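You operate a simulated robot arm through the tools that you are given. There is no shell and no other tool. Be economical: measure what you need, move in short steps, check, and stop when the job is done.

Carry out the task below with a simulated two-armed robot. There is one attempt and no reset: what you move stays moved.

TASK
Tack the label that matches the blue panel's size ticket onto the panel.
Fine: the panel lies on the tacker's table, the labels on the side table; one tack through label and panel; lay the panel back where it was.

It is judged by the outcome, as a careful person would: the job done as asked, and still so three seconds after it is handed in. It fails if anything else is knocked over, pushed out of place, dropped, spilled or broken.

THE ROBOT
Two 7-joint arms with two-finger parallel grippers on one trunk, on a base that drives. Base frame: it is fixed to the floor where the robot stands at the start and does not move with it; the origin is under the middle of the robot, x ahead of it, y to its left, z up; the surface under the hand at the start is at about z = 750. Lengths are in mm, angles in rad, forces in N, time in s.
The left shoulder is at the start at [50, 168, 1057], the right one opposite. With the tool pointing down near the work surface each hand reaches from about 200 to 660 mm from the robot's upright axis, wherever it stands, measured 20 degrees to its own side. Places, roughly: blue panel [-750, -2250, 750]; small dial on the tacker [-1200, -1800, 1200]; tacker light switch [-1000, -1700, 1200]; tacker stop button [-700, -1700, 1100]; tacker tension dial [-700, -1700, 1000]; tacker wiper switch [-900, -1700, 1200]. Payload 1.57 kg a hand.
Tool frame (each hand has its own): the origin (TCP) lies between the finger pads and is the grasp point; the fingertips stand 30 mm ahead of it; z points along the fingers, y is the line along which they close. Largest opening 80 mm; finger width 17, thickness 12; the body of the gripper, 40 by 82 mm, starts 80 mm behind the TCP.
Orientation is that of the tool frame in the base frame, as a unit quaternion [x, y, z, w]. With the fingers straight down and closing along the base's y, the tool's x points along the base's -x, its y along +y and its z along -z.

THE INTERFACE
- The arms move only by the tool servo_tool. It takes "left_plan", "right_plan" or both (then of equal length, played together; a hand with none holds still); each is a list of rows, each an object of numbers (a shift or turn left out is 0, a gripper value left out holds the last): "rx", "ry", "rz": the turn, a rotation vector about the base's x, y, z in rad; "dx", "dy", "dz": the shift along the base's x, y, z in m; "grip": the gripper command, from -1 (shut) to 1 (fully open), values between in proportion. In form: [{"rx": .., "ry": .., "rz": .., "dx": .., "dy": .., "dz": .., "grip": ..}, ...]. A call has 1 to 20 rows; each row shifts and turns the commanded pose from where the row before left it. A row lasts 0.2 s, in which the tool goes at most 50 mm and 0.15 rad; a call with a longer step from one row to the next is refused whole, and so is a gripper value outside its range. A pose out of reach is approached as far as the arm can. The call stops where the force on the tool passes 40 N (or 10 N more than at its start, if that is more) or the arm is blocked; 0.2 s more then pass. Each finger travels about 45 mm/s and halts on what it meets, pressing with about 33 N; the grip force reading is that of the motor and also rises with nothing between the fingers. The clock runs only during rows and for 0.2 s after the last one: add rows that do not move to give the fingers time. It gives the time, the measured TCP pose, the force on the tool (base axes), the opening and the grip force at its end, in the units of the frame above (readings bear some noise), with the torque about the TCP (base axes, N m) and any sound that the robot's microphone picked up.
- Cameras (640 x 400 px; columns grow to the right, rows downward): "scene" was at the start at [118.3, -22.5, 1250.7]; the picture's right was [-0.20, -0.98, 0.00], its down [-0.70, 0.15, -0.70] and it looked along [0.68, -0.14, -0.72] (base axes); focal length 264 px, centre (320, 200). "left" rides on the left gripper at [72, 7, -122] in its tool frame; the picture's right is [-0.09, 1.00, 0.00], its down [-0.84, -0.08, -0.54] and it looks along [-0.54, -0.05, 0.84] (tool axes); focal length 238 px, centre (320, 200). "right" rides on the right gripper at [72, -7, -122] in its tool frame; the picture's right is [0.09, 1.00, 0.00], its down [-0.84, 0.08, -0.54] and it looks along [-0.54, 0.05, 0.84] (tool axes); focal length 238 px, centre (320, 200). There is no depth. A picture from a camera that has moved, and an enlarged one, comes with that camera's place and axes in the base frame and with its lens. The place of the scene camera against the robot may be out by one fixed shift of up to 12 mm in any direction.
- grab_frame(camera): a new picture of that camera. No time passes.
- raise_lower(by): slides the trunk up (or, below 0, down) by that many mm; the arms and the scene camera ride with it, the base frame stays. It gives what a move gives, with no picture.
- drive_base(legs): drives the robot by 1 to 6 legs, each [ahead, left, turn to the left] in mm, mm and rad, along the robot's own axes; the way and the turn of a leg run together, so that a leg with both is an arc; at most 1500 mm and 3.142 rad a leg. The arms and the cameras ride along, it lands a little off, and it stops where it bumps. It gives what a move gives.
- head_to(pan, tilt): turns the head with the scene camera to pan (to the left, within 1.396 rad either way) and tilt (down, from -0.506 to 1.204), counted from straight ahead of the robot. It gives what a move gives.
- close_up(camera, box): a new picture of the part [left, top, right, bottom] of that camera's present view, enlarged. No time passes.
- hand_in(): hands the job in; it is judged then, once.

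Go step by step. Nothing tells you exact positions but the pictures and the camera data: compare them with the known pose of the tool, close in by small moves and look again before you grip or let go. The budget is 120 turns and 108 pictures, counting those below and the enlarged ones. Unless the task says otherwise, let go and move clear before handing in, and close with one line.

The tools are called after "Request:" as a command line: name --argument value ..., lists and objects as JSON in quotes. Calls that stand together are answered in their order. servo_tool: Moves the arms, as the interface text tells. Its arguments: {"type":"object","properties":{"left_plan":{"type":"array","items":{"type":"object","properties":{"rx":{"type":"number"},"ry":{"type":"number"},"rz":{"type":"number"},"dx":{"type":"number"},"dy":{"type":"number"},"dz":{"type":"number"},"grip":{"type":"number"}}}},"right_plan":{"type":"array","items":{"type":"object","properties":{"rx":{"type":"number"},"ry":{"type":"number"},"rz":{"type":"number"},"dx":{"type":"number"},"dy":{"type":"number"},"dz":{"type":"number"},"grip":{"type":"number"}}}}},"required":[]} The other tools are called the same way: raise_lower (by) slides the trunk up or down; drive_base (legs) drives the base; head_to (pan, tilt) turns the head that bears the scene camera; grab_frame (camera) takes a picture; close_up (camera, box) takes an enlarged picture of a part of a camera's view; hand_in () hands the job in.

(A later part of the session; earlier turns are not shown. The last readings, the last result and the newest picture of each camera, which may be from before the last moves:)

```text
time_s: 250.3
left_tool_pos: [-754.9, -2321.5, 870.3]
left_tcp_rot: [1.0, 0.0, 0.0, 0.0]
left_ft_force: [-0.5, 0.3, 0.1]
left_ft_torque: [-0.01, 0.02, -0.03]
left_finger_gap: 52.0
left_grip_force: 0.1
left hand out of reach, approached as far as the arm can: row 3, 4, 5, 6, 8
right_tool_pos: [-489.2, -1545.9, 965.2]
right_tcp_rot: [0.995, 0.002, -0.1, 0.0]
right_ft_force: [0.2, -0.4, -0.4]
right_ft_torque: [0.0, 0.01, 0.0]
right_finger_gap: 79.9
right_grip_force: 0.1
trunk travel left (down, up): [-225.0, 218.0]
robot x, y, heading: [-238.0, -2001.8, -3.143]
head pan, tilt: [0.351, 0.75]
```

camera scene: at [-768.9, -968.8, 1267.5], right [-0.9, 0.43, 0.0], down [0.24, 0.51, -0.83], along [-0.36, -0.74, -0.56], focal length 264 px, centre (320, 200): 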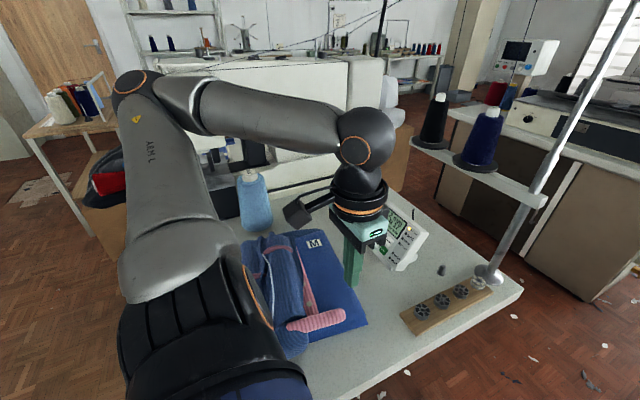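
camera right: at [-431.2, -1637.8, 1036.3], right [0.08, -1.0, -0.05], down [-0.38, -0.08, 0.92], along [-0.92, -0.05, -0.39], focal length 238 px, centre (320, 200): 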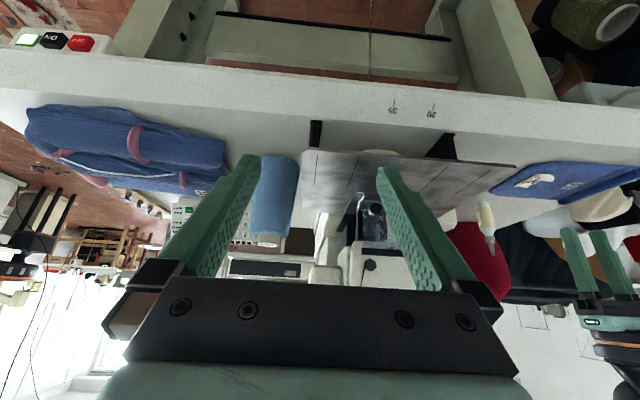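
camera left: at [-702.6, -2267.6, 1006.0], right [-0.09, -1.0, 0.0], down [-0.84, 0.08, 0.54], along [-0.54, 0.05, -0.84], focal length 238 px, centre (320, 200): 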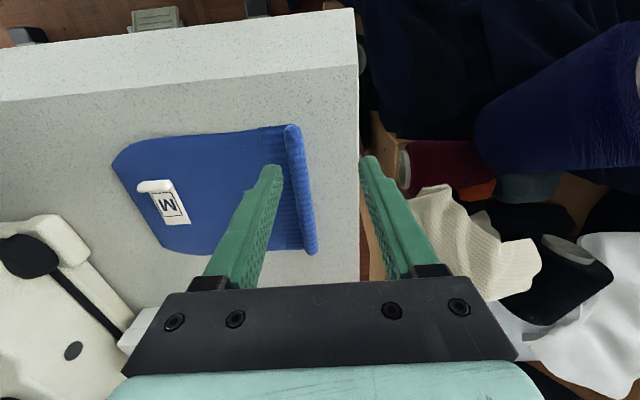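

The arm seems to be in an awkward elbow configuration. I'll bring the hand back in close to unwind it.

Request:
servo_tool --left_plan '[{"dx": 0.04, "dz": 0.03}, {"dx": 0.04, "dz": 0.03}, {"dx": 0.04, "dz": 0.03, "dy": 0.01}, {"dx": 0.04, "dy": 0.02}, {"dx": 0.03, "dy": 0.04}, {"dx": 0.02, "dy": 0.04}, {"dy": 0.045}, {"dy": 0.045}, {"dy": 0.045}, {"dy": 0.045}, {"dy": 0.04}, {}]'

Request:
grab_frame --camera "scene"

```text
refused: row 3 steps farther than a row can; nothing moved
```

```text
21 pictures are left
camera scene: at [-353.7, -2036.5, 1254.6], right [-0.35, 0.94, 0.0], down [0.64, 0.24, -0.73], along [-0.69, -0.25, -0.68], focal length 264 px, centre (320, 200)
```

scene: 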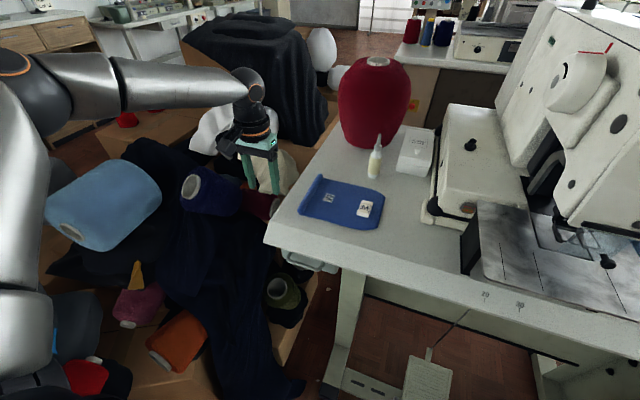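

Request:
servo_tool --left_plan '[{"dx": 0.03, "dz": 0.03}, {"dx": 0.03, "dz": 0.03}, {"dx": 0.035, "dz": 0.02, "dy": 0.01}, {"dx": 0.035, "dy": 0.02}, {"dx": 0.025, "dy": 0.04}, {"dx": 0.02, "dy": 0.04}, {"dy": 0.045}, {"dy": 0.045}, {"dy": 0.045}, {"dy": 0.045}, {"dy": 0.04}, {}]'

```text
time_s: 252.9
left_tool_pos: [-576.8, -2098.5, 954.3]
left_tcp_rot: [1.0, 0.0, 0.0, -0.001]
left_ft_force: [0.1, 0.1, 0.0]
left_ft_torque: [0.0, 0.0, 0.01]
left_finger_gap: 52.2
left_grip_force: 0.1
left hand out of reach, approached as far as the arm can: row 9, 10, 11
right_tool_pos: [-488.6, -1545.5, 964.2]
right_tcp_rot: [0.995, 0.003, -0.101, 0.0]
right_ft_force: [-0.2, -0.6, 0.0]
right_ft_torque: [0.01, 0.01, 0.01]
right_finger_gap: 80.0
right_grip_force: 0.0
trunk travel left (down, up): [-225.0, 218.0]
robot x, y, heading: [-233.0, -2002.8, -3.14]
head pan, tilt: [0.351, 0.75]
```

Request:
servo_tool --left_plan '[{"dz": 0.04}, {"dz": 0.04}, {"dz": 0.04}, {"dz": 0.03, "dx": 0.02}, {"dx": 0.04}, {"dy": 0.04}, {"dy": 0.04}, {"dy": 0.03}, {}]'

Request:
grab_frame --camera "scene"

```text
time_s: 254.9
left_tool_pos: [-527.7, -2118.0, 1110.2]
left_tcp_rot: [1.0, 0.0, 0.0, 0.0]
left_ft_force: [-0.1, -0.3, -0.3]
left_ft_torque: [0.03, 0.03, 0.02]
left_finger_gap: 52.1
left_grip_force: 0.0
left hand out of reach, approached as far as the arm can: row 1, 3, 4, 6, 7, 8
right_tool_pos: [-487.3, -1544.5, 964.5]
right_tcp_rot: [0.995, 0.003, -0.1, 0.0]
right_ft_force: [0.5, -0.5, -0.2]
right_ft_torque: [0.04, -0.04, -0.03]
right_finger_gap: 80.0
right_grip_force: 0.0
trunk travel left (down, up): [-225.0, 218.0]
robot x, y, heading: [-235.4, -2003.3, -3.138]
head pan, tilt: [0.351, 0.75]
```

```text
20 pictures are left
camera scene: at [-353.8, -2036.5, 1254.6], right [-0.35, 0.94, 0.0], down [0.64, 0.24, -0.73], along [-0.69, -0.25, -0.68], focal length 264 px, centre (320, 200)
```

scene: 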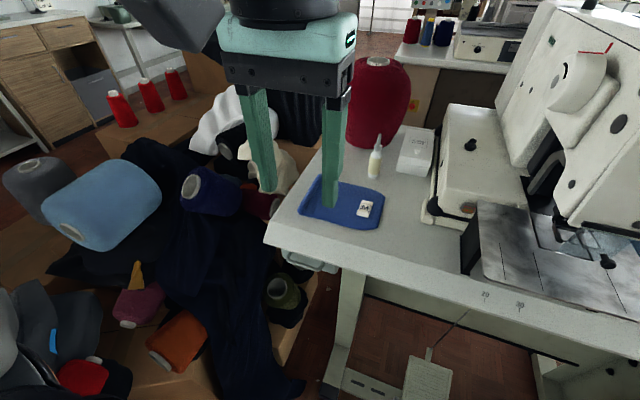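

Request:
servo_tool --left_plan '[{"rz": -0.15}, {"rz": -0.15}, {"rz": -0.1, "dy": 0.03}, {"dy": 0.03}, {"dy": 0.03}, {"dy": 0.03}, {}]'

```text
time_s: 256.5
left_tool_pos: [-511.9, -2112.4, 1116.9]
left_tcp_rot: [0.98, -0.199, 0.0, 0.001]
left_ft_force: [-0.2, -0.4, -0.1]
left_ft_torque: [-0.01, 0.0, -0.02]
left_finger_gap: 52.1
left_grip_force: 0.1
left hand out of reach, approached as far as the arm can: row 3, 4, 5, 6
right_tool_pos: [-487.1, -1544.6, 964.9]
right_tcp_rot: [0.995, 0.003, -0.1, -0.001]
right_ft_force: [-0.6, -1.1, -1.0]
right_ft_torque: [0.01, 0.03, -0.02]
right_finger_gap: 80.1
right_grip_force: 0.0
trunk travel left (down, up): [-225.0, 218.0]
robot x, y, heading: [-235.2, -2002.3, -3.139]
head pan, tilt: [0.351, 0.75]
```

Request:
servo_tool --left_plan '[{"rz": 0.15, "dy": -0.03}, {"rz": 0.15, "dy": -0.03}, {"rz": 0.1, "dy": -0.04}, {"dy": -0.045}, {"dy": -0.045}, {"dy": -0.045, "dx": -0.01}, {"dy": -0.04, "dx": -0.02}, {"dy": -0.04, "dx": -0.02}, {"dy": -0.04, "dx": -0.02}, {"dy": -0.04, "dx": -0.02}, {"dy": -0.04, "dx": -0.02}, {"dy": -0.04, "dx": -0.02}, {}]'

Request:
servo_tool --left_plan '[{"dy": 0.03, "dz": -0.03}, {"dy": 0.03, "dz": -0.03}, {"dy": 0.035, "dz": -0.03}, {"dy": 0.035, "dz": -0.03}, {"dy": 0.04, "dz": -0.02}, {"dy": 0.045}, {"dy": 0.045}, {"dy": 0.045}, {"dy": 0.045}, {"dy": 0.045}, {"dy": 0.045}, {"dy": 0.045}, {}]'

```text
time_s: 259.3
left_tool_pos: [-642.6, -2588.1, 1117.8]
left_tcp_rot: [1.0, -0.001, 0.001, 0.001]
left_ft_force: [0.6, -0.4, 0.7]
left_ft_torque: [-0.03, -0.01, -0.01]
left_finger_gap: 51.8
left_grip_force: 0.1
right_tool_pos: [-487.4, -1545.8, 965.2]
right_tcp_rot: [0.995, 0.002, -0.099, 0.0]
right_ft_force: [-0.5, 0.0, -0.1]
right_ft_torque: [-0.01, -0.01, 0.0]
right_finger_gap: 80.1
right_grip_force: 0.1
trunk travel left (down, up): [-225.0, 218.0]
robot x, y, heading: [-237.4, -2002.8, -3.135]
head pan, tilt: [0.351, 0.75]
```

```text
time_s: 262.1
left_tool_pos: [-638.8, -2125.8, 978.8]
left_tcp_rot: [1.0, 0.001, 0.0, 0.0]
left_ft_force: [-0.3, 0.1, 0.0]
left_ft_torque: [0.03, -0.01, 0.01]
left_finger_gap: 52.0
left_grip_force: 0.1
left hand out of reach, approached as far as the arm can: row 12
right_tool_pos: [-488.0, -1544.5, 964.0]
right_tcp_rot: [0.995, 0.002, -0.1, 0.001]
right_ft_force: [-0.3, 0.0, 0.5]
right_ft_torque: [0.04, 0.0, 0.0]
right_finger_gap: 79.9
right_grip_force: 0.0
trunk travel left (down, up): [-225.0, 218.0]
robot x, y, heading: [-239.6, -2002.7, -3.136]
head pan, tilt: [0.351, 0.75]
```

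Request:
servo_tool --left_plan '[{"dx": 0.04, "dy": -0.01}, {"dx": 0.04}, {"dx": 0.04}, {"dx": 0.03, "dz": -0.03}, {"dz": -0.045}, {"dz": -0.045}, {"dz": -0.045}, {"dz": -0.045}, {"dz": -0.045}, {"dz": -0.045}, {"dz": -0.03}, {}, {"dy": 0.03}, {"dy": 0.03}, {"dy": 0.03}, {"dy": 0.03}, {}]'

```text
time_s: 265.7
left_tool_pos: [-506.0, -2150.6, 771.0]
left_tcp_rot: [1.0, 0.0, 0.001, 0.0]
left_ft_force: [0.4, -0.3, -0.9]
left_ft_torque: [0.02, -0.01, 0.0]
left_finger_gap: 52.1
left_grip_force: 0.0
left hand out of reach, approached as far as the arm can: row 8, 9, 10, 11, 13, 14, 15, 16
right_tool_pos: [-487.0, -1544.5, 965.1]
right_tcp_rot: [0.995, 0.003, -0.101, 0.0]
right_ft_force: [0.3, -0.9, -0.6]
right_ft_torque: [-0.01, 0.0, 0.01]
right_finger_gap: 80.3
right_grip_force: 0.0
trunk travel left (down, up): [-225.0, 218.0]
robot x, y, heading: [-234.8, -1997.1, -3.135]
head pan, tilt: [0.351, 0.75]
```

Request:
servo_tool --left_plan '[{"dz": 0.045}, {"dz": 0.045}, {"dz": 0.045}, {"dz": 0.045}, {"rx": 0.15}, {"rx": 0.15}, {"rx": 0.15}, {"rx": 0.15}, {"rx": 0.15, "dy": 0.03}, {"dy": 0.04}, {"dy": 0.04}, {"dy": 0.04}, {"dy": 0.04}, {"dy": 0.04}, {}]'

```text
time_s: 268.9
left_tool_pos: [-503.4, -1955.7, 954.5]
left_tcp_rot: [0.93, 0.001, 0.0, -0.367]
left_ft_force: [-0.3, 0.4, -0.3]
left_ft_torque: [-0.03, 0.03, -0.02]
left_finger_gap: 51.8
left_grip_force: 0.1
left hand out of reach, approached as far as the arm can: row 14
right_tool_pos: [-488.2, -1544.3, 964.2]
right_tcp_rot: [0.995, 0.002, -0.1, -0.001]
right_ft_force: [-0.6, 0.5, -0.1]
right_ft_torque: [0.02, 0.0, -0.03]
right_finger_gap: 80.0
right_grip_force: 0.0
trunk travel left (down, up): [-225.0, 218.0]
robot x, y, heading: [-237.6, -1995.0, -3.137]
head pan, tilt: [0.351, 0.75]
```

Request:
servo_tool --left_plan '[{"rx": -0.15, "dy": -0.04}, {"rx": -0.15, "dy": -0.04}, {"rx": -0.15, "dy": -0.04}, {"rx": -0.15, "dy": -0.04}, {"rx": -0.15, "dy": -0.04}, {"dy": -0.045}, {"dy": -0.045, "dx": -0.01}, {"dy": -0.045, "dx": -0.01}, {"dy": -0.045, "dx": -0.01}, {"dy": -0.045, "dx": -0.02}, {"dy": -0.045, "dx": -0.02}, {"dy": -0.03, "dx": -0.02}]'

Request:
servo_tool --left_plan '[{"ry": -0.12}, {"ry": -0.12}, {"ry": -0.12}, {"ry": -0.12}, {"ry": -0.12}, {"ry": 0.05, "dy": 0.04}, {"ry": 0.05, "dy": 0.045}, {"ry": 0.05, "dy": 0.045}, {"ry": 0.05, "dy": 0.045}, {"ry": 0.08, "dy": 0.045}, {"ry": 0.08, "dy": 0.045}, {"ry": 0.08, "dy": 0.045}, {"ry": 0.08, "dy": 0.045}, {"ry": 0.08, "dy": 0.045}, {"dy": 0.045}, {"dy": 0.045}, {}]'

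Request:
grab_frame --camera "scene"

```text
time_s: 271.5
left_tool_pos: [-595.0, -2453.4, 955.5]
left_tcp_rot: [1.0, -0.001, 0.0, 0.0]
left_ft_force: [0.2, 0.4, 0.2]
left_ft_torque: [-0.01, -0.01, -0.02]
left_finger_gap: 51.8
left_grip_force: 0.1
right_tool_pos: [-488.3, -1545.7, 964.9]
right_tcp_rot: [0.995, 0.002, -0.1, 0.0]
right_ft_force: [1.2, 0.7, 0.2]
right_ft_torque: [0.02, 0.03, -0.01]
right_finger_gap: 79.8
right_grip_force: 0.0
trunk travel left (down, up): [-225.0, 218.0]
robot x, y, heading: [-236.0, -2002.7, -3.134]
head pan, tilt: [0.351, 0.75]
```

```text
time_s: 275.1
left_tool_pos: [-587.1, -2103.1, 951.9]
left_tcp_rot: [1.0, 0.0, 0.001, 0.0]
left_ft_force: [0.5, 0.4, -0.5]
left_ft_torque: [-0.01, 0.01, 0.01]
left_finger_gap: 51.8
left_grip_force: 0.0
left hand out of reach, approached as far as the arm can: row 13, 14, 15, 16
right_tool_pos: [-487.9, -1543.7, 964.7]
right_tcp_rot: [0.995, 0.002, -0.1, 0.0]
right_ft_force: [0.6, 0.1, 0.7]
right_ft_torque: [-0.03, 0.03, 0.0]
right_finger_gap: 80.3
right_grip_force: 0.1
trunk travel left (down, up): [-225.0, 218.0]
robot x, y, heading: [-239.2, -2000.1, -3.14]
head pan, tilt: [0.351, 0.75]
```

```text
19 pictures are left
camera scene: at [-353.7, -2036.5, 1254.6], right [-0.35, 0.94, 0.0], down [0.64, 0.24, -0.73], along [-0.69, -0.25, -0.68], focal length 264 px, centre (320, 200)
```

scene: 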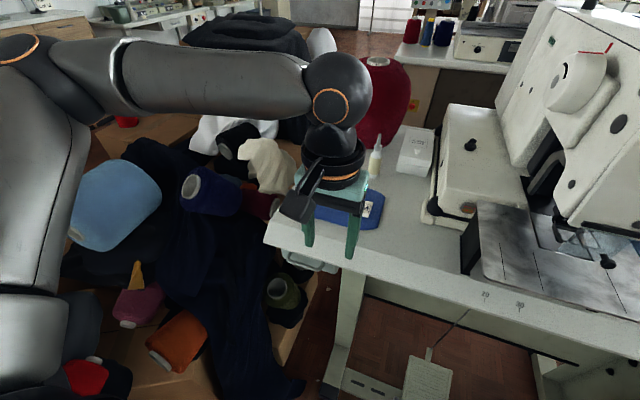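

The elbow posture limits inward reach, but outward-left reach is still good. Turning the base clockwise by about 0.6 rad puts both the panel and the needle to the arm's left, so I'll do that and test.

Request:
drive_base --legs '[[-25, 0, 0], [0, 0, -0.6]]'

Request:
servo_tool --left_plan '[{"rz": 0.1, "dy": -0.03}, {"rz": 0.1, "dy": -0.03}, {"rz": 0.1, "dy": -0.03}, {"rz": 0.1, "dy": -0.03}, {"rz": 0.1, "dy": -0.03}, {"rz": 0.1, "dy": -0.03}, {}]'

```text
time_s: 277.6
left_tool_pos: [-557.9, -1886.5, 952.1]
left_tcp_rot: [0.955, -0.296, 0.001, 0.001]
left_ft_force: [-0.1, -0.5, -0.1]
left_ft_torque: [0.0, 0.01, 0.0]
left_finger_gap: 52.0
left_grip_force: 0.0
right_tool_pos: [-160.8, -1481.8, 965.4]
right_tcp_rot: [0.952, -0.291, -0.095, -0.029]
right_ft_force: [0.1, 0.2, -0.3]
right_ft_torque: [0.01, -0.02, 0.02]
right_finger_gap: 80.0
right_grip_force: 0.1
trunk travel left (down, up): [-225.0, 218.0]
robot x, y, heading: [-211.9, -2001.2, 2.546]
head pan, tilt: [0.351, 0.75]
```

```text
time_s: 279.1
left_tool_pos: [-559.1, -2066.1, 952.4]
left_tcp_rot: [1.0, 0.0, 0.001, -0.001]
left_ft_force: [-0.7, 0.7, 0.7]
left_ft_torque: [-0.01, 0.01, -0.02]
left_finger_gap: 51.9
left_grip_force: 0.1
right_tool_pos: [-159.9, -1481.4, 964.0]
right_tcp_rot: [0.951, -0.292, -0.095, -0.029]
right_ft_force: [0.4, 0.4, 0.9]
right_ft_torque: [0.0, -0.03, -0.01]
right_finger_gap: 80.0
right_grip_force: 0.2
trunk travel left (down, up): [-225.0, 218.0]
robot x, y, heading: [-209.7, -2000.4, 2.547]
head pan, tilt: [0.351, 0.75]
```

Request:
servo_tool --left_plan '[{"dx": -0.03, "dy": -0.02}, {"dx": -0.035, "dy": -0.025}, {"dx": -0.035, "dy": -0.025}, {"dx": -0.035, "dy": -0.025}, {"dx": -0.035, "dy": -0.025}, {"dx": -0.035, "dy": -0.025}, {"dx": -0.03, "dy": -0.02, "dz": -0.02}, {"dx": -0.024, "dy": -0.007, "dz": -0.03}, {"dz": -0.02}, {}]'

Request:
grab_frame --camera "left"

```text
time_s: 281.4
left_tool_pos: [-816.8, -2240.1, 880.0]
left_tcp_rot: [1.0, 0.0, 0.002, 0.0]
left_ft_force: [-0.4, -0.7, -0.3]
left_ft_torque: [-0.02, -0.02, 0.0]
left_finger_gap: 52.1
left_grip_force: 0.0
right_tool_pos: [-161.0, -1481.1, 964.1]
right_tcp_rot: [0.951, -0.291, -0.095, -0.03]
right_ft_force: [0.5, -0.2, 0.2]
right_ft_torque: [-0.04, 0.02, 0.01]
right_finger_gap: 80.3
right_grip_force: 0.0
trunk travel left (down, up): [-225.0, 218.0]
robot x, y, heading: [-209.0, -2001.0, 2.546]
head pan, tilt: [0.351, 0.75]
```

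```text
18 pictures are left
camera left: at [-744.5, -2246.6, 1001.5], right [-0.09, -1.0, 0.0], down [-0.84, 0.08, 0.54], along [-0.54, 0.05, -0.84], focal length 238 px, centre (320, 200)
```

left: 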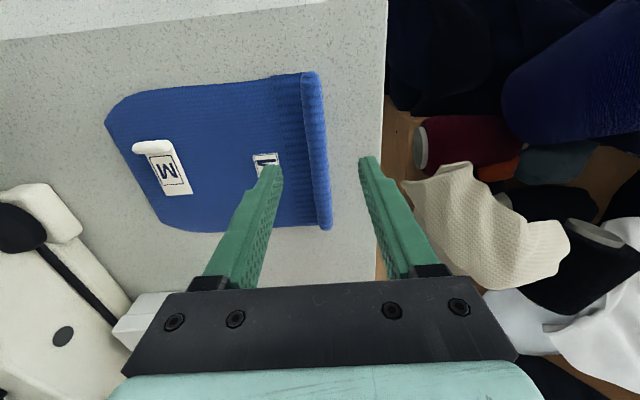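

Both reach and view are good here. Descending onto the hem and gripping.

Request:
servo_tool --left_plan '[{"dy": 0.003, "dz": -0.02}, {"dz": -0.02}, {"dz": -0.014}, {"dz": -0.005}, {"dz": -0.003}, {"dz": -0.0015}, {}]'

```text
time_s: 282.9
left_tool_pos: [-817.2, -2236.0, 817.6]
left_tcp_rot: [1.0, 0.0, 0.001, 0.0]
left_ft_force: [-0.2, 0.1, -0.1]
left_ft_torque: [0.01, -0.01, -0.04]
left_finger_gap: 52.1
left_grip_force: 0.1
right_tool_pos: [-161.8, -1482.2, 964.7]
right_tcp_rot: [0.952, -0.291, -0.095, -0.029]
right_ft_force: [-0.2, -0.5, 0.4]
right_ft_torque: [0.01, -0.02, -0.02]
right_finger_gap: 80.1
right_grip_force: 0.0
trunk travel left (down, up): [-225.0, 218.0]
robot x, y, heading: [-213.0, -2005.2, 2.545]
head pan, tilt: [0.351, 0.75]
```

Request:
servo_tool --left_plan '[{"dz": -0.0015}, {"grip": -0.3}, {"grip": -0.5}, {"grip": -0.7}, {"grip": -1}, {}, {}, {"dz": 0.003}, {"dz": 0.006}, {"dz": 0.01}, {"dz": 0.015}, {}]'

Request:
grab_frame --camera "left"

```text
time_s: 285.6
left_tool_pos: [-814.5, -2234.3, 849.7]
left_tcp_rot: [1.0, 0.0, 0.001, 0.0]
left_ft_force: [-0.2, -0.5, -0.2]
left_ft_torque: [-0.08, 0.0, 0.04]
left_finger_gap: 16.9
left_grip_force: 32.1
right_tool_pos: [-161.1, -1480.7, 964.7]
right_tcp_rot: [0.951, -0.291, -0.095, -0.029]
right_ft_force: [-0.1, 0.9, 0.3]
right_ft_torque: [-0.03, 0.0, -0.03]
right_finger_gap: 80.1
right_grip_force: 0.1
trunk travel left (down, up): [-225.0, 218.0]
robot x, y, heading: [-210.3, -2001.7, 2.546]
head pan, tilt: [0.351, 0.75]
```

```text
17 pictures are left
camera left: at [-743.0, -2242.1, 971.7], right [-0.09, -1.0, 0.0], down [-0.84, 0.08, 0.54], along [-0.54, 0.05, -0.84], focal length 238 px, centre (320, 200)
```

left: 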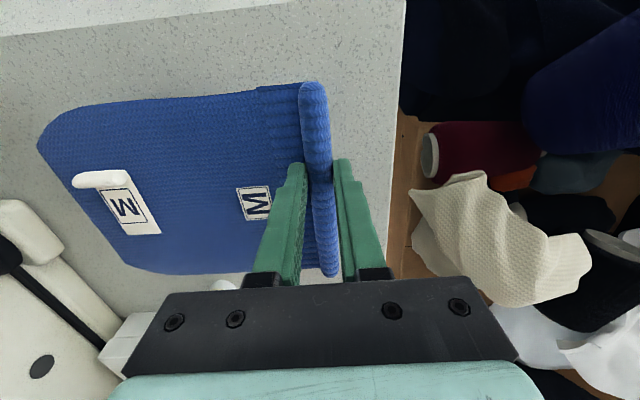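

The label stayed put. I'll raise it and carry it round to the front of the plate again.

Request:
servo_tool --left_plan '[{"dz": 0.006}, {"dz": 0.012}, {"dz": 0.016}, {"dz": 0.016}, {"dz": 0.016}, {"dz": 0.016, "dx": 0.006}, {"dz": 0.012, "dx": 0.012}, {"dz": 0.007, "dx": 0.018}, {"dx": 0.02}, {"dx": 0.02}, {"dx": 0.02}, {"dx": 0.02}, {"dx": 0.02}, {"dx": 0.02}, {"dx": 0.02}, {"dx": 0.02}, {"dx": 0.02}, {"dx": 0.015}, {"dx": 0.006}, {}]'

Request:
servo_tool --left_plan '[{"dy": 0.006}, {"dy": 0.012}, {"dy": 0.018}, {"dy": 0.02}, {"dy": 0.02}, {"dy": 0.02}, {"dy": 0.02}, {"dy": 0.02}, {"dy": 0.02}, {"dy": 0.02}, {"dy": 0.02}, {"dy": 0.02}, {"dy": 0.02}, {"dy": 0.02}, {"dy": 0.018}, {"dy": 0.012}, {"dy": 0.004}, {}]'

```text
time_s: 289.8
left_tool_pos: [-580.1, -2235.8, 949.8]
left_tcp_rot: [1.0, 0.0, 0.001, 0.0]
left_ft_force: [0.5, 0.0, 0.0]
left_ft_torque: [-0.05, -0.02, 0.0]
left_finger_gap: 16.9
left_grip_force: 31.9
right_tool_pos: [-161.2, -1481.9, 964.8]
right_tcp_rot: [0.952, -0.291, -0.096, -0.029]
right_ft_force: [0.1, -0.7, -1.0]
right_ft_torque: [0.02, 0.01, 0.02]
right_finger_gap: 79.8
right_grip_force: 0.1
trunk travel left (down, up): [-225.0, 218.0]
robot x, y, heading: [-208.5, -2002.2, 2.546]
head pan, tilt: [0.351, 0.75]
```

```text
time_s: 293.6
left_tool_pos: [-581.0, -1944.8, 952.0]
left_tcp_rot: [1.0, 0.0, 0.0, 0.0]
left_ft_force: [-0.1, 0.1, 0.4]
left_ft_torque: [-0.05, -0.01, 0.01]
left_finger_gap: 16.9
left_grip_force: 31.8
right_tool_pos: [-161.3, -1481.5, 964.9]
right_tcp_rot: [0.951, -0.291, -0.096, -0.029]
right_ft_force: [-0.3, 0.4, 0.4]
right_ft_torque: [0.0, 0.01, -0.02]
right_finger_gap: 79.9
right_grip_force: 0.0
trunk travel left (down, up): [-225.0, 218.0]
robot x, y, heading: [-211.0, -2002.8, 2.547]
head pan, tilt: [0.351, 0.75]
```

Request:
servo_tool --left_plan '[{"dz": -0.006}, {"dz": -0.008}, {"dz": -0.006}, {"dz": -0.002}, {"dx": -0.004, "dy": 0.004}, {"dx": -0.008, "dy": 0.006}, {"dx": -0.01, "dy": 0.008}, {"dx": -0.01, "dy": 0.008}, {"dx": -0.01, "dy": 0.008}, {"dx": -0.01, "dy": 0.008}, {"dx": -0.01, "dy": 0.007}, {"dx": -0.01, "dy": 0.005}, {"dx": -0.01}, {"dx": -0.01}, {"dx": -0.01}, {"dx": -0.01}, {"dx": -0.006}, {"dx": -0.003}, {}]'

Request:
grab_frame --camera "left"

```text
time_s: 297.6
left_tool_pos: [-700.5, -1891.6, 929.9]
left_tcp_rot: [1.0, 0.0, 0.001, 0.001]
left_ft_force: [0.6, 0.1, 0.0]
left_ft_torque: [-0.04, 0.0, 0.0]
left_finger_gap: 17.0
left_grip_force: 31.4
right_tool_pos: [-160.7, -1480.8, 964.7]
right_tcp_rot: [0.951, -0.291, -0.097, -0.03]
right_ft_force: [-0.4, -0.7, -0.1]
right_ft_torque: [0.03, -0.06, 0.0]
right_finger_gap: 79.7
right_grip_force: 0.0
trunk travel left (down, up): [-225.0, 218.0]
robot x, y, heading: [-209.0, -2001.5, 2.547]
head pan, tilt: [0.351, 0.75]
```

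```text
16 pictures are left
camera left: at [-628.7, -1898.3, 1051.2], right [-0.09, -1.0, 0.0], down [-0.84, 0.08, 0.54], along [-0.54, 0.05, -0.84], focal length 238 px, centre (320, 200)
```

left: 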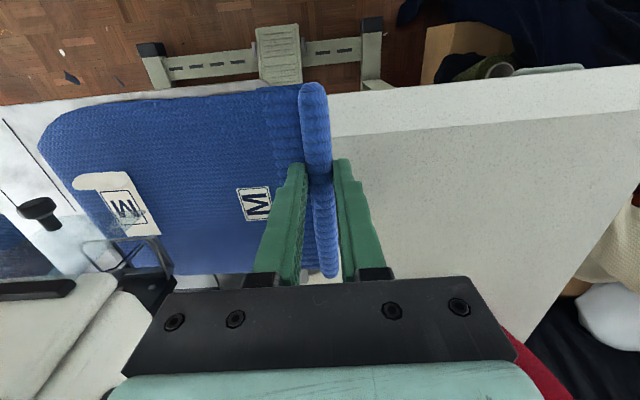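

Request:
close_up --camera "left" --box '[60, 160, 200, 290]'

```text
3.08 times, centred on (130, 225) of left
camera zoom: at [-628.7, -1898.3, 1051.2], right [-0.09, -1.0, 0.0], down [-0.84, 0.08, 0.54], along [-0.54, 0.05, -0.84], focal length 733 px, centre (905, 123)
```

zoom: 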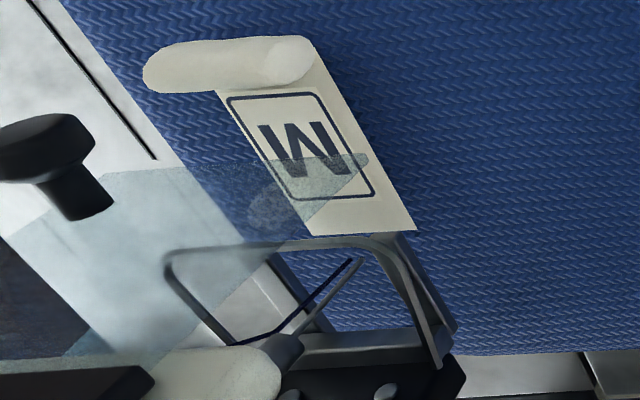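

The needle is at (-752,-1740) by both hand cameras, and the label is lined up in y. I'll advance 24 mm, lower onto the plate and check.

Request:
servo_tool --left_plan '[{"dx": -0.006, "dy": -0.0015}, {"dx": -0.008}, {"dx": -0.006}, {"dx": -0.004}, {}, {"dz": -0.001}, {"dz": -0.001}, {}]'

Request:
close_up --camera "left" --box '[60, 160, 200, 290]'

```text
time_s: 299.4
left_tool_pos: [-724.0, -1893.0, 927.4]
left_tcp_rot: [1.0, 0.0, 0.0, -0.001]
left_ft_force: [-1.8, -0.1, 6.7]
left_ft_torque: [0.11, 0.12, 0.01]
left_finger_gap: 16.9
left_grip_force: 31.6
right_tool_pos: [-160.9, -1481.5, 965.7]
right_tcp_rot: [0.951, -0.291, -0.095, -0.029]
right_ft_force: [0.5, 0.8, 0.3]
right_ft_torque: [-0.01, 0.03, 0.01]
right_finger_gap: 80.1
right_grip_force: 0.0
trunk travel left (down, up): [-225.0, 218.0]
robot x, y, heading: [-211.8, -2003.4, 2.547]
head pan, tilt: [0.351, 0.75]
```

```text
3.08 times, centred on (130, 225) of left
camera zoom: at [-652.7, -1898.8, 1049.4], right [-0.09, -1.0, 0.0], down [-0.84, 0.08, 0.54], along [-0.54, 0.05, -0.84], focal length 733 px, centre (905, 123)
```

zoom: 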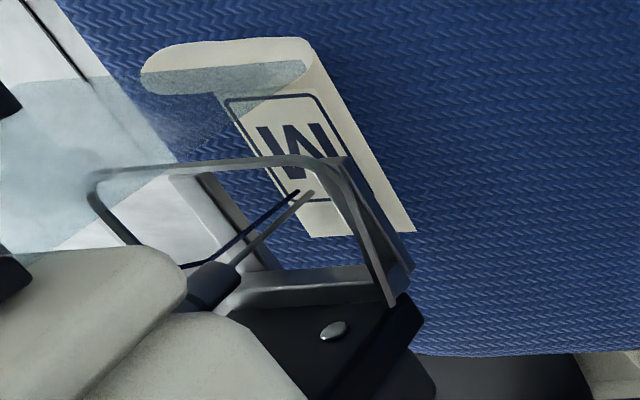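

The needle will land just past the label's centre, well inside it. I'll release the hem and withdraw.

Request:
servo_tool --left_plan '[{"dz": 0.0005}, {"grip": -0.4}, {"grip": -0.1}, {"grip": 0.2}, {}, {"dz": 0.006}, {"dz": 0.02}, {"dz": 0.03}, {"dx": 0.03, "dz": 0.02}, {"dx": 0.04}, {"dx": 0.04}, {"dx": 0.04, "dy": -0.02}, {}]'

Request:
grab_frame --camera "left"

```text
time_s: 302.1
left_tool_pos: [-574.6, -1912.8, 1007.0]
left_tcp_rot: [1.0, 0.001, 0.001, 0.0]
left_ft_force: [0.1, 0.3, -0.6]
left_ft_torque: [0.0, 0.01, 0.03]
left_finger_gap: 48.1
left_grip_force: 0.0
right_tool_pos: [-162.1, -1482.1, 964.0]
right_tcp_rot: [0.952, -0.291, -0.095, -0.029]
right_ft_force: [-0.6, 0.0, 0.1]
right_ft_torque: [-0.03, 0.01, 0.01]
right_finger_gap: 80.0
right_grip_force: 0.0
trunk travel left (down, up): [-225.0, 218.0]
robot x, y, heading: [-207.2, -2000.2, 2.546]
head pan, tilt: [0.351, 0.75]
```

```text
13 pictures are left
camera left: at [-502.5, -1919.1, 1130.0], right [-0.09, -1.0, 0.0], down [-0.84, 0.08, 0.54], along [-0.54, 0.05, -0.84], focal length 238 px, centre (320, 200)
```

left: 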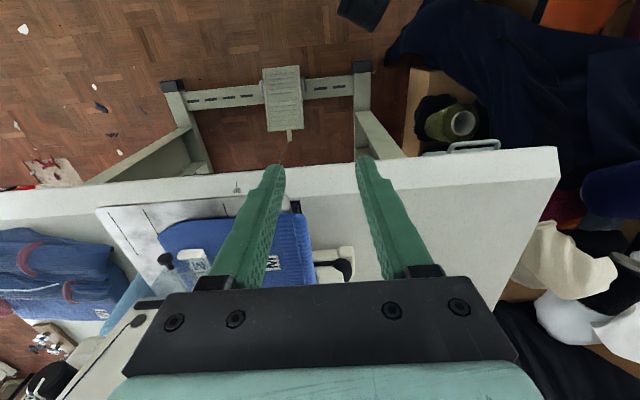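

Request:
drive_base --legs '[[-40, 0, 0], [0, 0, 0.595], [-220, 0, 0], [0, -1150, 0]]'

```text
time_s: 315.8
left_tool_pos: [-320.2, -1014.0, 1008.6]
left_tcp_rot: [0.958, 0.288, 0.0, 0.001]
left_ft_force: [-1.2, 0.3, -0.6]
left_ft_torque: [-0.01, 0.05, 0.0]
left_finger_gap: 48.2
left_grip_force: 0.0
right_tool_pos: [-213.1, -426.7, 964.9]
right_tcp_rot: [0.995, -0.004, -0.101, 0.0]
right_ft_force: [0.6, 0.1, 0.3]
right_ft_torque: [-0.01, 0.04, -0.01]
right_finger_gap: 80.3
right_grip_force: 0.1
trunk travel left (down, up): [-225.0, 218.0]
robot x, y, heading: [36.0, -881.7, 3.132]
head pan, tilt: [0.351, 0.75]
```

Request:
drive_base --legs '[[695, 0, 0]]'

Request:
servo_tool --left_plan '[{"rz": -0.12, "dy": -0.03, "dx": 0.02, "grip": -1}, {"rz": -0.12, "dy": -0.04}, {"rz": -0.12, "dy": -0.04}, {"rz": -0.12, "dy": -0.04}, {"rz": -0.11, "dy": -0.04}, {"ry": 0.1, "dy": -0.03, "dz": -0.02}, {"ry": 0.1, "dy": -0.03, "dz": -0.02}, {"ry": 0.1, "dy": -0.03, "dz": -0.02}, {"ry": 0.1, "dy": -0.03}, {"ry": 0.11}, {}]'

```text
time_s: 319.5
left_tool_pos: [-999.0, -1004.3, 1008.0]
left_tcp_rot: [0.958, 0.286, 0.001, 0.0]
left_ft_force: [0.6, -0.6, 0.0]
left_ft_torque: [-0.02, -0.01, -0.06]
left_finger_gap: 48.3
left_grip_force: 0.0
right_tool_pos: [-887.6, -417.1, 964.5]
right_tcp_rot: [0.995, -0.008, -0.1, -0.001]
right_ft_force: [-0.1, -0.3, 0.3]
right_ft_torque: [0.02, -0.01, 0.01]
right_finger_gap: 79.6
right_grip_force: 0.1
trunk travel left (down, up): [-225.0, 218.0]
robot x, y, heading: [-646.9, -878.8, 3.128]
head pan, tilt: [0.351, 0.75]
```

```text
time_s: 321.9
left_tool_pos: [-977.3, -1315.5, 947.4]
left_tcp_rot: [0.968, -0.004, -0.252, 0.002]
left_ft_force: [-0.4, 0.7, 0.6]
left_ft_torque: [0.0, -0.01, 0.0]
left_finger_gap: 0.0
left_grip_force: 21.3
right_tool_pos: [-887.8, -416.1, 965.2]
right_tcp_rot: [0.995, -0.007, -0.1, 0.0]
right_ft_force: [0.2, 0.6, 0.7]
right_ft_torque: [0.06, -0.01, 0.0]
right_finger_gap: 80.0
right_grip_force: 0.0
trunk travel left (down, up): [-225.0, 218.0]
robot x, y, heading: [-644.0, -875.8, 3.123]
head pan, tilt: [0.351, 0.75]
```

Request:
servo_tool --left_plan '[{"dx": -0.03, "dy": -0.007, "dz": -0.01}, {"dx": -0.03, "dy": -0.007, "dz": -0.02}, {"dx": -0.02, "dz": -0.03}, {}]'

Request:
grab_frame --camera "left"

```text
time_s: 322.9
left_tool_pos: [-1060.4, -1327.8, 887.3]
left_tcp_rot: [0.968, -0.006, -0.252, 0.002]
left_ft_force: [0.4, 0.1, -0.4]
left_ft_torque: [-0.01, 0.02, -0.01]
left_finger_gap: 0.0
left_grip_force: 21.3
right_tool_pos: [-887.2, -416.1, 964.2]
right_tcp_rot: [0.995, -0.009, -0.1, -0.001]
right_ft_force: [0.4, 0.2, -0.1]
right_ft_torque: [0.03, -0.01, 0.02]
right_finger_gap: 80.0
right_grip_force: 0.0
trunk travel left (down, up): [-225.0, 218.0]
robot x, y, heading: [-647.0, -878.7, 3.128]
head pan, tilt: [0.351, 0.75]
```

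```text
12 pictures are left
camera left: at [-937.8, -1335.8, 958.0], right [-0.09, -0.99, 0.05], down [-0.47, 0.09, 0.88], along [-0.88, 0.06, -0.47], focal length 238 px, centre (320, 200)
```

left: 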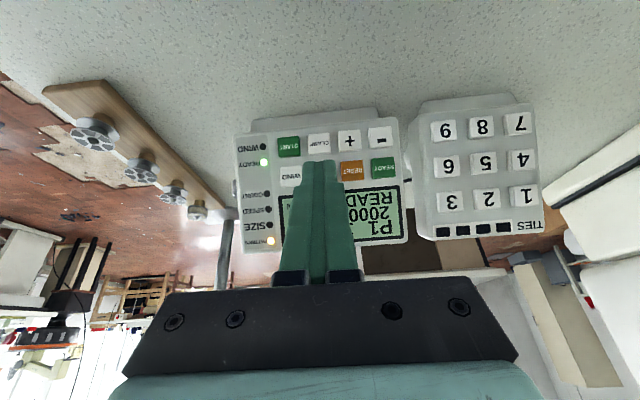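

Still READY, and the finger is in line with CLAMP. Pressing CLAMP to hold the work.

Request:
servo_tool --left_plan '[{"dx": -0.011, "dz": -0.024}, {"dx": -0.004, "dz": -0.009}, {"dx": -0.002, "dz": -0.0035}, {"dx": -0.001, "dz": -0.0018}, {"dx": -0.001, "dz": -0.0018}, {"dx": -0.001, "dz": -0.0018}, {"dx": -0.001, "dz": -0.0018}, {"dx": -0.001, "dz": -0.0018}, {}]'

Request:
servo_tool --left_plan '[{"dx": 0.005, "dz": 0.009}, {"dx": 0.008, "dz": 0.016}, {"dx": 0.008, "dz": 0.018}, {}]'

Request:
grab_frame --camera "left"

```text
time_s: 324.9
left_tool_pos: [-1080.6, -1329.7, 844.2]
left_tcp_rot: [0.968, -0.005, -0.252, 0.002]
left_ft_force: [6.6, -1.6, 7.3]
left_ft_torque: [0.01, 0.05, 0.03]
left_finger_gap: 0.0
left_grip_force: 21.4
right_tool_pos: [-886.9, -415.9, 964.6]
right_tcp_rot: [0.995, -0.008, -0.101, 0.0]
right_ft_force: [0.3, 0.5, 0.5]
right_ft_torque: [0.0, -0.01, 0.01]
right_finger_gap: 80.0
right_grip_force: 0.1
trunk travel left (down, up): [-225.0, 218.0]
robot x, y, heading: [-642.4, -878.8, 3.126]
head pan, tilt: [0.351, 0.75]
heard: click
```

```text
time_s: 325.9
left_tool_pos: [-1059.4, -1328.9, 884.4]
left_tcp_rot: [0.968, -0.005, -0.251, 0.002]
left_ft_force: [-0.4, -1.3, 0.6]
left_ft_torque: [-0.01, -0.02, 0.0]
left_finger_gap: 0.1
left_grip_force: 21.4
right_tool_pos: [-888.0, -417.2, 963.8]
right_tcp_rot: [0.995, -0.008, -0.099, -0.001]
right_ft_force: [0.5, 0.8, 0.2]
right_ft_torque: [0.01, 0.01, 0.01]
right_finger_gap: 80.0
right_grip_force: 0.0
trunk travel left (down, up): [-225.0, 218.0]
robot x, y, heading: [-642.1, -880.6, 3.127]
head pan, tilt: [0.351, 0.75]
```

```text
11 pictures are left
camera left: at [-937.4, -1336.3, 956.1], right [-0.09, -0.99, 0.05], down [-0.47, 0.09, 0.88], along [-0.88, 0.06, -0.47], focal length 238 px, centre (320, 200)
```

left: 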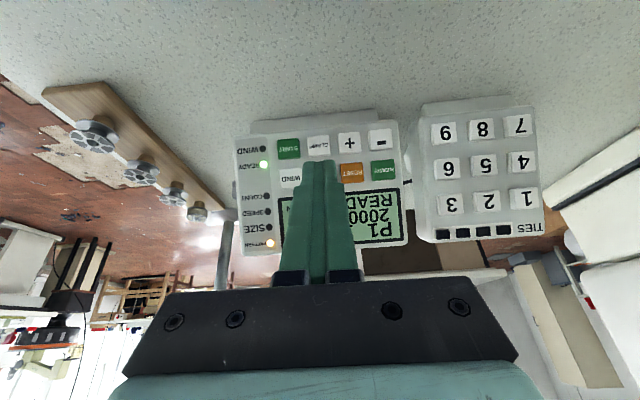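

Clicked again. Now START, once: shift 29 mm to the right column and press.

Request:
servo_tool --left_plan '[{"dy": 0.015}, {"dy": 0.014}, {"dx": -0.01, "dz": -0.022}, {"dx": -0.004, "dz": -0.008}, {"dx": -0.002, "dz": -0.0035}, {"dx": -0.001, "dz": -0.0018}, {"dx": -0.001, "dz": -0.0018}, {"dx": -0.001, "dz": -0.0018}, {"dx": -0.001, "dz": -0.0018}, {"dx": -0.001, "dz": -0.0018}, {}]'

Request:
servo_tool --left_plan '[{"dx": 0.005, "dz": 0.009}, {"dx": 0.008, "dz": 0.016}, {"dx": 0.008, "dz": 0.018}, {}, {}, {}, {}, {}, {}, {}]'

Request:
grab_frame --camera "left"

```text
time_s: 328.3
left_tool_pos: [-1080.4, -1298.2, 845.8]
left_tcp_rot: [0.968, -0.005, -0.252, 0.002]
left_ft_force: [4.0, 1.4, 5.6]
left_ft_torque: [0.01, 0.04, -0.04]
left_finger_gap: 0.0
left_grip_force: 20.8
right_tool_pos: [-888.0, -416.5, 964.2]
right_tcp_rot: [0.995, -0.007, -0.101, 0.001]
right_ft_force: [-0.6, -0.2, -0.6]
right_ft_torque: [-0.01, 0.03, 0.0]
right_finger_gap: 80.0
right_grip_force: 0.1
trunk travel left (down, up): [-225.0, 218.0]
robot x, y, heading: [-647.0, -881.6, 3.124]
head pan, tilt: [0.351, 0.75]
heard: click
```

```text
time_s: 330.5
left_tool_pos: [-1059.1, -1298.0, 884.1]
left_tcp_rot: [0.968, -0.006, -0.251, 0.001]
left_ft_force: [-0.1, 0.2, -0.3]
left_ft_torque: [-0.01, 0.02, -0.01]
left_finger_gap: 0.0
left_grip_force: 21.0
right_tool_pos: [-887.2, -416.7, 966.0]
right_tcp_rot: [0.995, -0.008, -0.101, -0.001]
right_ft_force: [0.4, 0.1, -0.1]
right_ft_torque: [0.0, 0.0, 0.01]
right_finger_gap: 80.0
right_grip_force: 0.0
trunk travel left (down, up): [-225.0, 218.0]
robot x, y, heading: [-645.7, -877.6, 3.124]
head pan, tilt: [0.351, 0.75]
```

```text
10 pictures are left
camera left: at [-937.1, -1306.4, 955.3], right [-0.09, -0.99, 0.05], down [-0.47, 0.09, 0.88], along [-0.88, 0.06, -0.47], focal length 238 px, centre (320, 200)
```

left: 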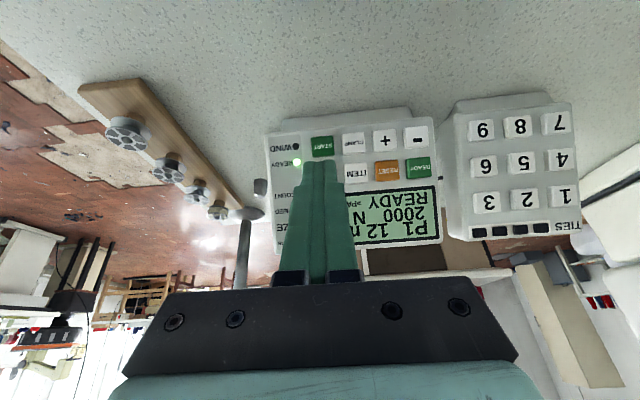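

Request:
servo_tool --left_plan '[{"dx": 0.03, "dz": 0.03}, {"dx": 0.03, "dz": 0.03, "dy": 0.01}, {"dy": 0.04}, {"dy": 0.04, "dx": 0.03}, {}]'

Request:
head_to --pan 0.95 --tilt 0.65

Request:
grab_frame --camera "scene"

```text
time_s: 331.7
left_tool_pos: [-976.1, -1213.4, 949.1]
left_tcp_rot: [0.968, -0.006, -0.25, 0.001]
left_ft_force: [0.3, 0.2, 0.1]
left_ft_torque: [-0.03, -0.03, -0.01]
left_finger_gap: 0.0
left_grip_force: 21.2
left hand out of reach, approached as far as the arm can: row 4
right_tool_pos: [-887.9, -415.8, 965.2]
right_tcp_rot: [0.995, -0.007, -0.101, -0.001]
right_ft_force: [-0.1, -0.6, -0.6]
right_ft_torque: [-0.02, 0.0, 0.02]
right_finger_gap: 79.9
right_grip_force: 0.0
trunk travel left (down, up): [-225.0, 218.0]
robot x, y, heading: [-646.8, -878.7, 3.124]
head pan, tilt: [0.351, 0.75]
```

```text
time_s: 332.7
left_tool_pos: [-976.4, -1212.2, 949.7]
left_tcp_rot: [0.968, -0.005, -0.25, 0.002]
left_ft_force: [-0.1, 0.3, 0.1]
left_ft_torque: [0.02, -0.03, -0.05]
left_finger_gap: 0.0
left_grip_force: 21.3
right_tool_pos: [-887.7, -417.0, 965.1]
right_tcp_rot: [0.995, -0.007, -0.099, -0.001]
right_ft_force: [-0.8, -0.2, 0.4]
right_ft_torque: [-0.02, -0.02, -0.01]
right_finger_gap: 80.0
right_grip_force: 0.1
trunk travel left (down, up): [-225.0, 218.0]
robot x, y, heading: [-644.8, -879.6, 3.129]
head pan, tilt: [0.949, 0.649]
```

```text
9 pictures are left
camera scene: at [-737.2, -953.7, 1263.2], right [-0.8, 0.6, 0.0], down [0.36, 0.49, -0.8], along [-0.47, -0.64, -0.6], focal length 264 px, centre (320, 200)
```

scene: 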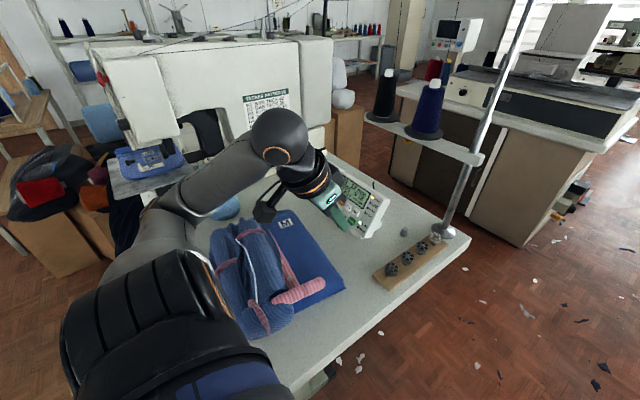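

Request:
close_up --camera "scene" --box '[335, 170, 395, 215]'

Request:
close_up --camera "scene" --box '[110, 120, 210, 195]'

```text
8.89 times, centred on (365, 192) of scene
camera zoom: at [-737.2, -953.7, 1263.2], right [-0.8, 0.6, 0.0], down [0.36, 0.49, -0.8], along [-0.47, -0.64, -0.6], focal length 2342 px, centre (-80, 267)
```

zoom: 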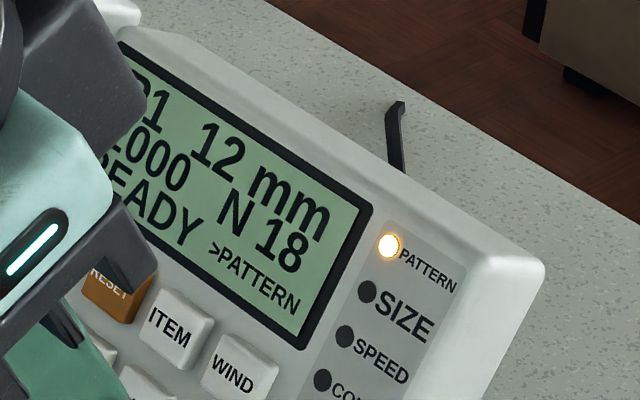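

```text
5.33 times, centred on (160, 158) of scene
camera zoom: at [-737.2, -953.7, 1263.2], right [-0.8, 0.6, 0.0], down [0.36, 0.49, -0.8], along [-0.47, -0.64, -0.6], focal length 1405 px, centre (1173, 427)
```

zoom: 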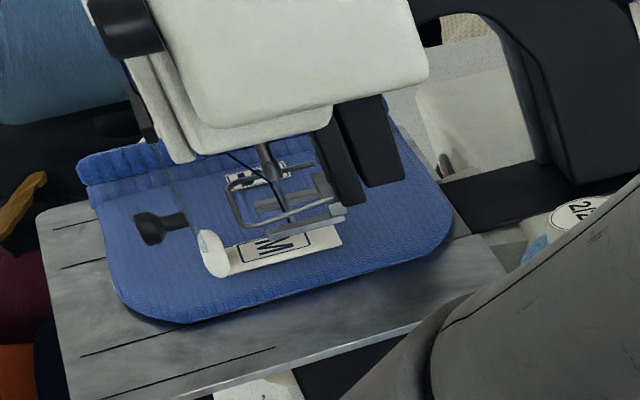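

The counter went from 17 to 18, so exactly one tack is done, and the clamp appears to have lifted again. I'll go back to the front, take the panel by its hem and lay it back.

Request:
servo_tool --left_plan '[{"ry": -0.1, "dz": 0.02}, {"ry": -0.1, "dz": 0.02}, {"ry": -0.1, "dx": 0.02}, {"ry": -0.1, "dx": 0.02}, {"ry": -0.11, "dx": 0.02, "grip": 0.3}, {}]'

Request:
drive_base --legs '[[-690, 0, 0], [0, 1135, 0], [230, 0, 0], [0, 0, -0.585]]'

```text
time_s: 334.1
left_tool_pos: [-918.1, -1213.7, 991.9]
left_tcp_rot: [1.0, -0.005, 0.001, 0.0]
left_ft_force: [-0.1, -0.3, 0.2]
left_ft_torque: [0.0, 0.01, 0.01]
left_finger_gap: 49.6
left_grip_force: 0.2
right_tool_pos: [-888.0, -416.8, 964.8]
right_tcp_rot: [0.995, -0.008, -0.101, -0.001]
right_ft_force: [0.3, -0.8, 0.3]
right_ft_torque: [0.02, 0.05, 0.01]
right_finger_gap: 80.2
right_grip_force: 0.2
trunk travel left (down, up): [-225.0, 218.0]
robot x, y, heading: [-647.5, -879.6, 3.13]
head pan, tilt: [0.949, 0.649]
```

```text
time_s: 349.2
left_tool_pos: [-500.6, -2348.5, 991.3]
left_tcp_rot: [1.0, -0.017, 0.002, 0.0]
left_ft_force: [0.1, -0.5, 0.0]
left_ft_torque: [0.0, 0.0, 0.0]
left_finger_gap: 52.2
left_grip_force: 0.0
right_tool_pos: [-450.6, -1552.0, 964.1]
right_tcp_rot: [0.995, -0.019, -0.1, -0.001]
right_ft_force: [0.6, -0.2, -0.7]
right_ft_torque: [0.02, 0.01, -0.03]
right_finger_gap: 80.0
right_grip_force: 0.0
trunk travel left (down, up): [-225.0, 218.0]
robot x, y, heading: [-219.9, -2021.9, 3.104]
head pan, tilt: [0.949, 0.649]
stopped in leg 3: the robot was blocked; the commanded pose is now the measured one
```

Request:
drive_base --legs '[[-15, 0, 0], [0, 0, -0.558]]'

```text
time_s: 351.5
left_tool_pos: [-614.1, -2158.0, 991.8]
left_tcp_rot: [0.959, -0.282, 0.001, 0.0]
left_ft_force: [0.0, 0.2, -0.7]
left_ft_torque: [-0.01, -0.03, 0.01]
left_finger_gap: 52.1
left_grip_force: 0.1
right_tool_pos: [-164.4, -1497.8, 964.8]
right_tcp_rot: [0.954, -0.282, -0.097, -0.027]
right_ft_force: [-1.1, -0.7, 0.3]
right_ft_torque: [0.0, 0.0, 0.02]
right_finger_gap: 79.9
right_grip_force: 0.0
trunk travel left (down, up): [-225.0, 218.0]
robot x, y, heading: [-204.9, -2014.6, 2.566]
head pan, tilt: [0.949, 0.649]
```

Request:
servo_tool --left_plan '[{"rz": 0.143, "dy": 0.03, "dx": 0.01}, {"rz": 0.143, "dy": 0.03, "dx": 0.01}, {"rz": 0.143, "dy": 0.03, "dx": 0.01}, {"rz": 0.143, "dy": 0.035, "dx": 0.01}, {"dy": 0.04}, {"dy": 0.04}, {"dy": 0.04, "dz": 0.013}, {}, {"dx": -0.03}, {"dx": -0.03, "dy": 0.01}, {"dx": -0.03, "dy": 0.01}, {"dx": -0.03}, {"dx": -0.03}, {}]'

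Request:
grab_frame --camera "left"

```text
time_s: 354.5
left_tool_pos: [-719.9, -1910.3, 1007.5]
left_tcp_rot: [1.0, 0.0, 0.001, -0.002]
left_ft_force: [-0.6, -0.4, -0.5]
left_ft_torque: [-0.01, 0.02, -0.01]
left_finger_gap: 52.1
left_grip_force: 0.2
left hand out of reach, approached as far as the arm can: row 11, 13
right_tool_pos: [-164.5, -1498.7, 964.5]
right_tcp_rot: [0.954, -0.281, -0.096, -0.027]
right_ft_force: [0.3, -0.1, -0.5]
right_ft_torque: [0.0, 0.0, 0.02]
right_finger_gap: 80.0
right_grip_force: 0.0
trunk travel left (down, up): [-225.0, 218.0]
robot x, y, heading: [-203.3, -2022.6, 2.566]
head pan, tilt: [0.949, 0.649]
```

```text
6 pictures are left
camera left: at [-648.2, -1915.8, 1129.3], right [-0.09, -1.0, 0.0], down [-0.84, 0.08, 0.54], along [-0.54, 0.05, -0.84], focal length 238 px, centre (320, 200)
```

left: 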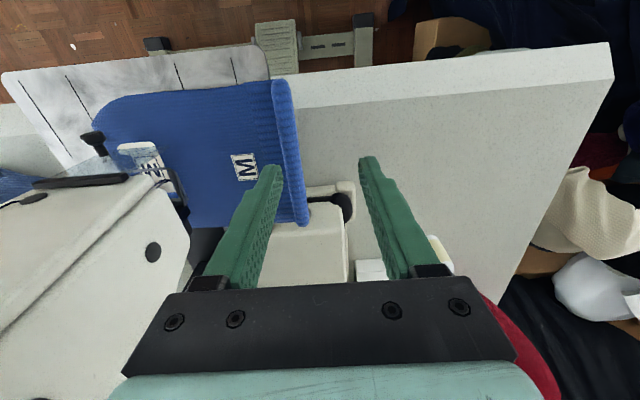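

Request:
close_up --camera "left" --box '[80, 110, 220, 220]'

```text
3.64 times, centred on (150, 165) of left
camera zoom: at [-648.2, -1915.8, 1129.3], right [-0.09, -1.0, 0.0], down [-0.84, 0.08, 0.54], along [-0.54, 0.05, -0.84], focal length 867 px, centre (938, 327)
```

zoom: 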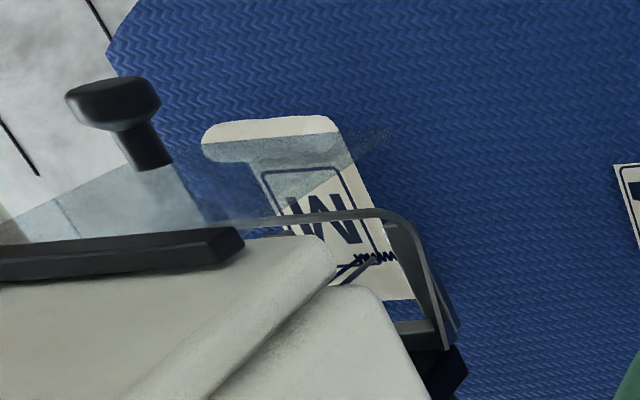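

The stitch is visible on the label and panel, just beside the M. Now I'll line up over the hem, now at y≈-1878, with a narrower opening.

Request:
servo_tool --left_plan '[{"dx": 0.012, "dz": -0.01, "grip": -0.05}, {"dz": -0.015, "dy": 0.008}, {"dz": -0.01, "dy": 0.012}, {"dy": 0.012}, {}, {}]'

```text
time_s: 355.9
left_tool_pos: [-703.8, -1899.2, 971.5]
left_tcp_rot: [1.0, 0.001, 0.0, 0.0]
left_ft_force: [0.6, -0.6, -0.1]
left_ft_torque: [-0.04, 0.01, 0.01]
left_finger_gap: 38.3
left_grip_force: 0.2
left hand out of reach, approached as far as the arm can: row 3, 4
right_tool_pos: [-164.1, -1499.5, 964.3]
right_tcp_rot: [0.954, -0.282, -0.097, -0.027]
right_ft_force: [0.9, -0.4, -0.1]
right_ft_torque: [-0.02, -0.03, -0.01]
right_finger_gap: 79.9
right_grip_force: 0.0
trunk travel left (down, up): [-225.0, 218.0]
robot x, y, heading: [-202.9, -2019.8, 2.559]
head pan, tilt: [0.949, 0.649]
```

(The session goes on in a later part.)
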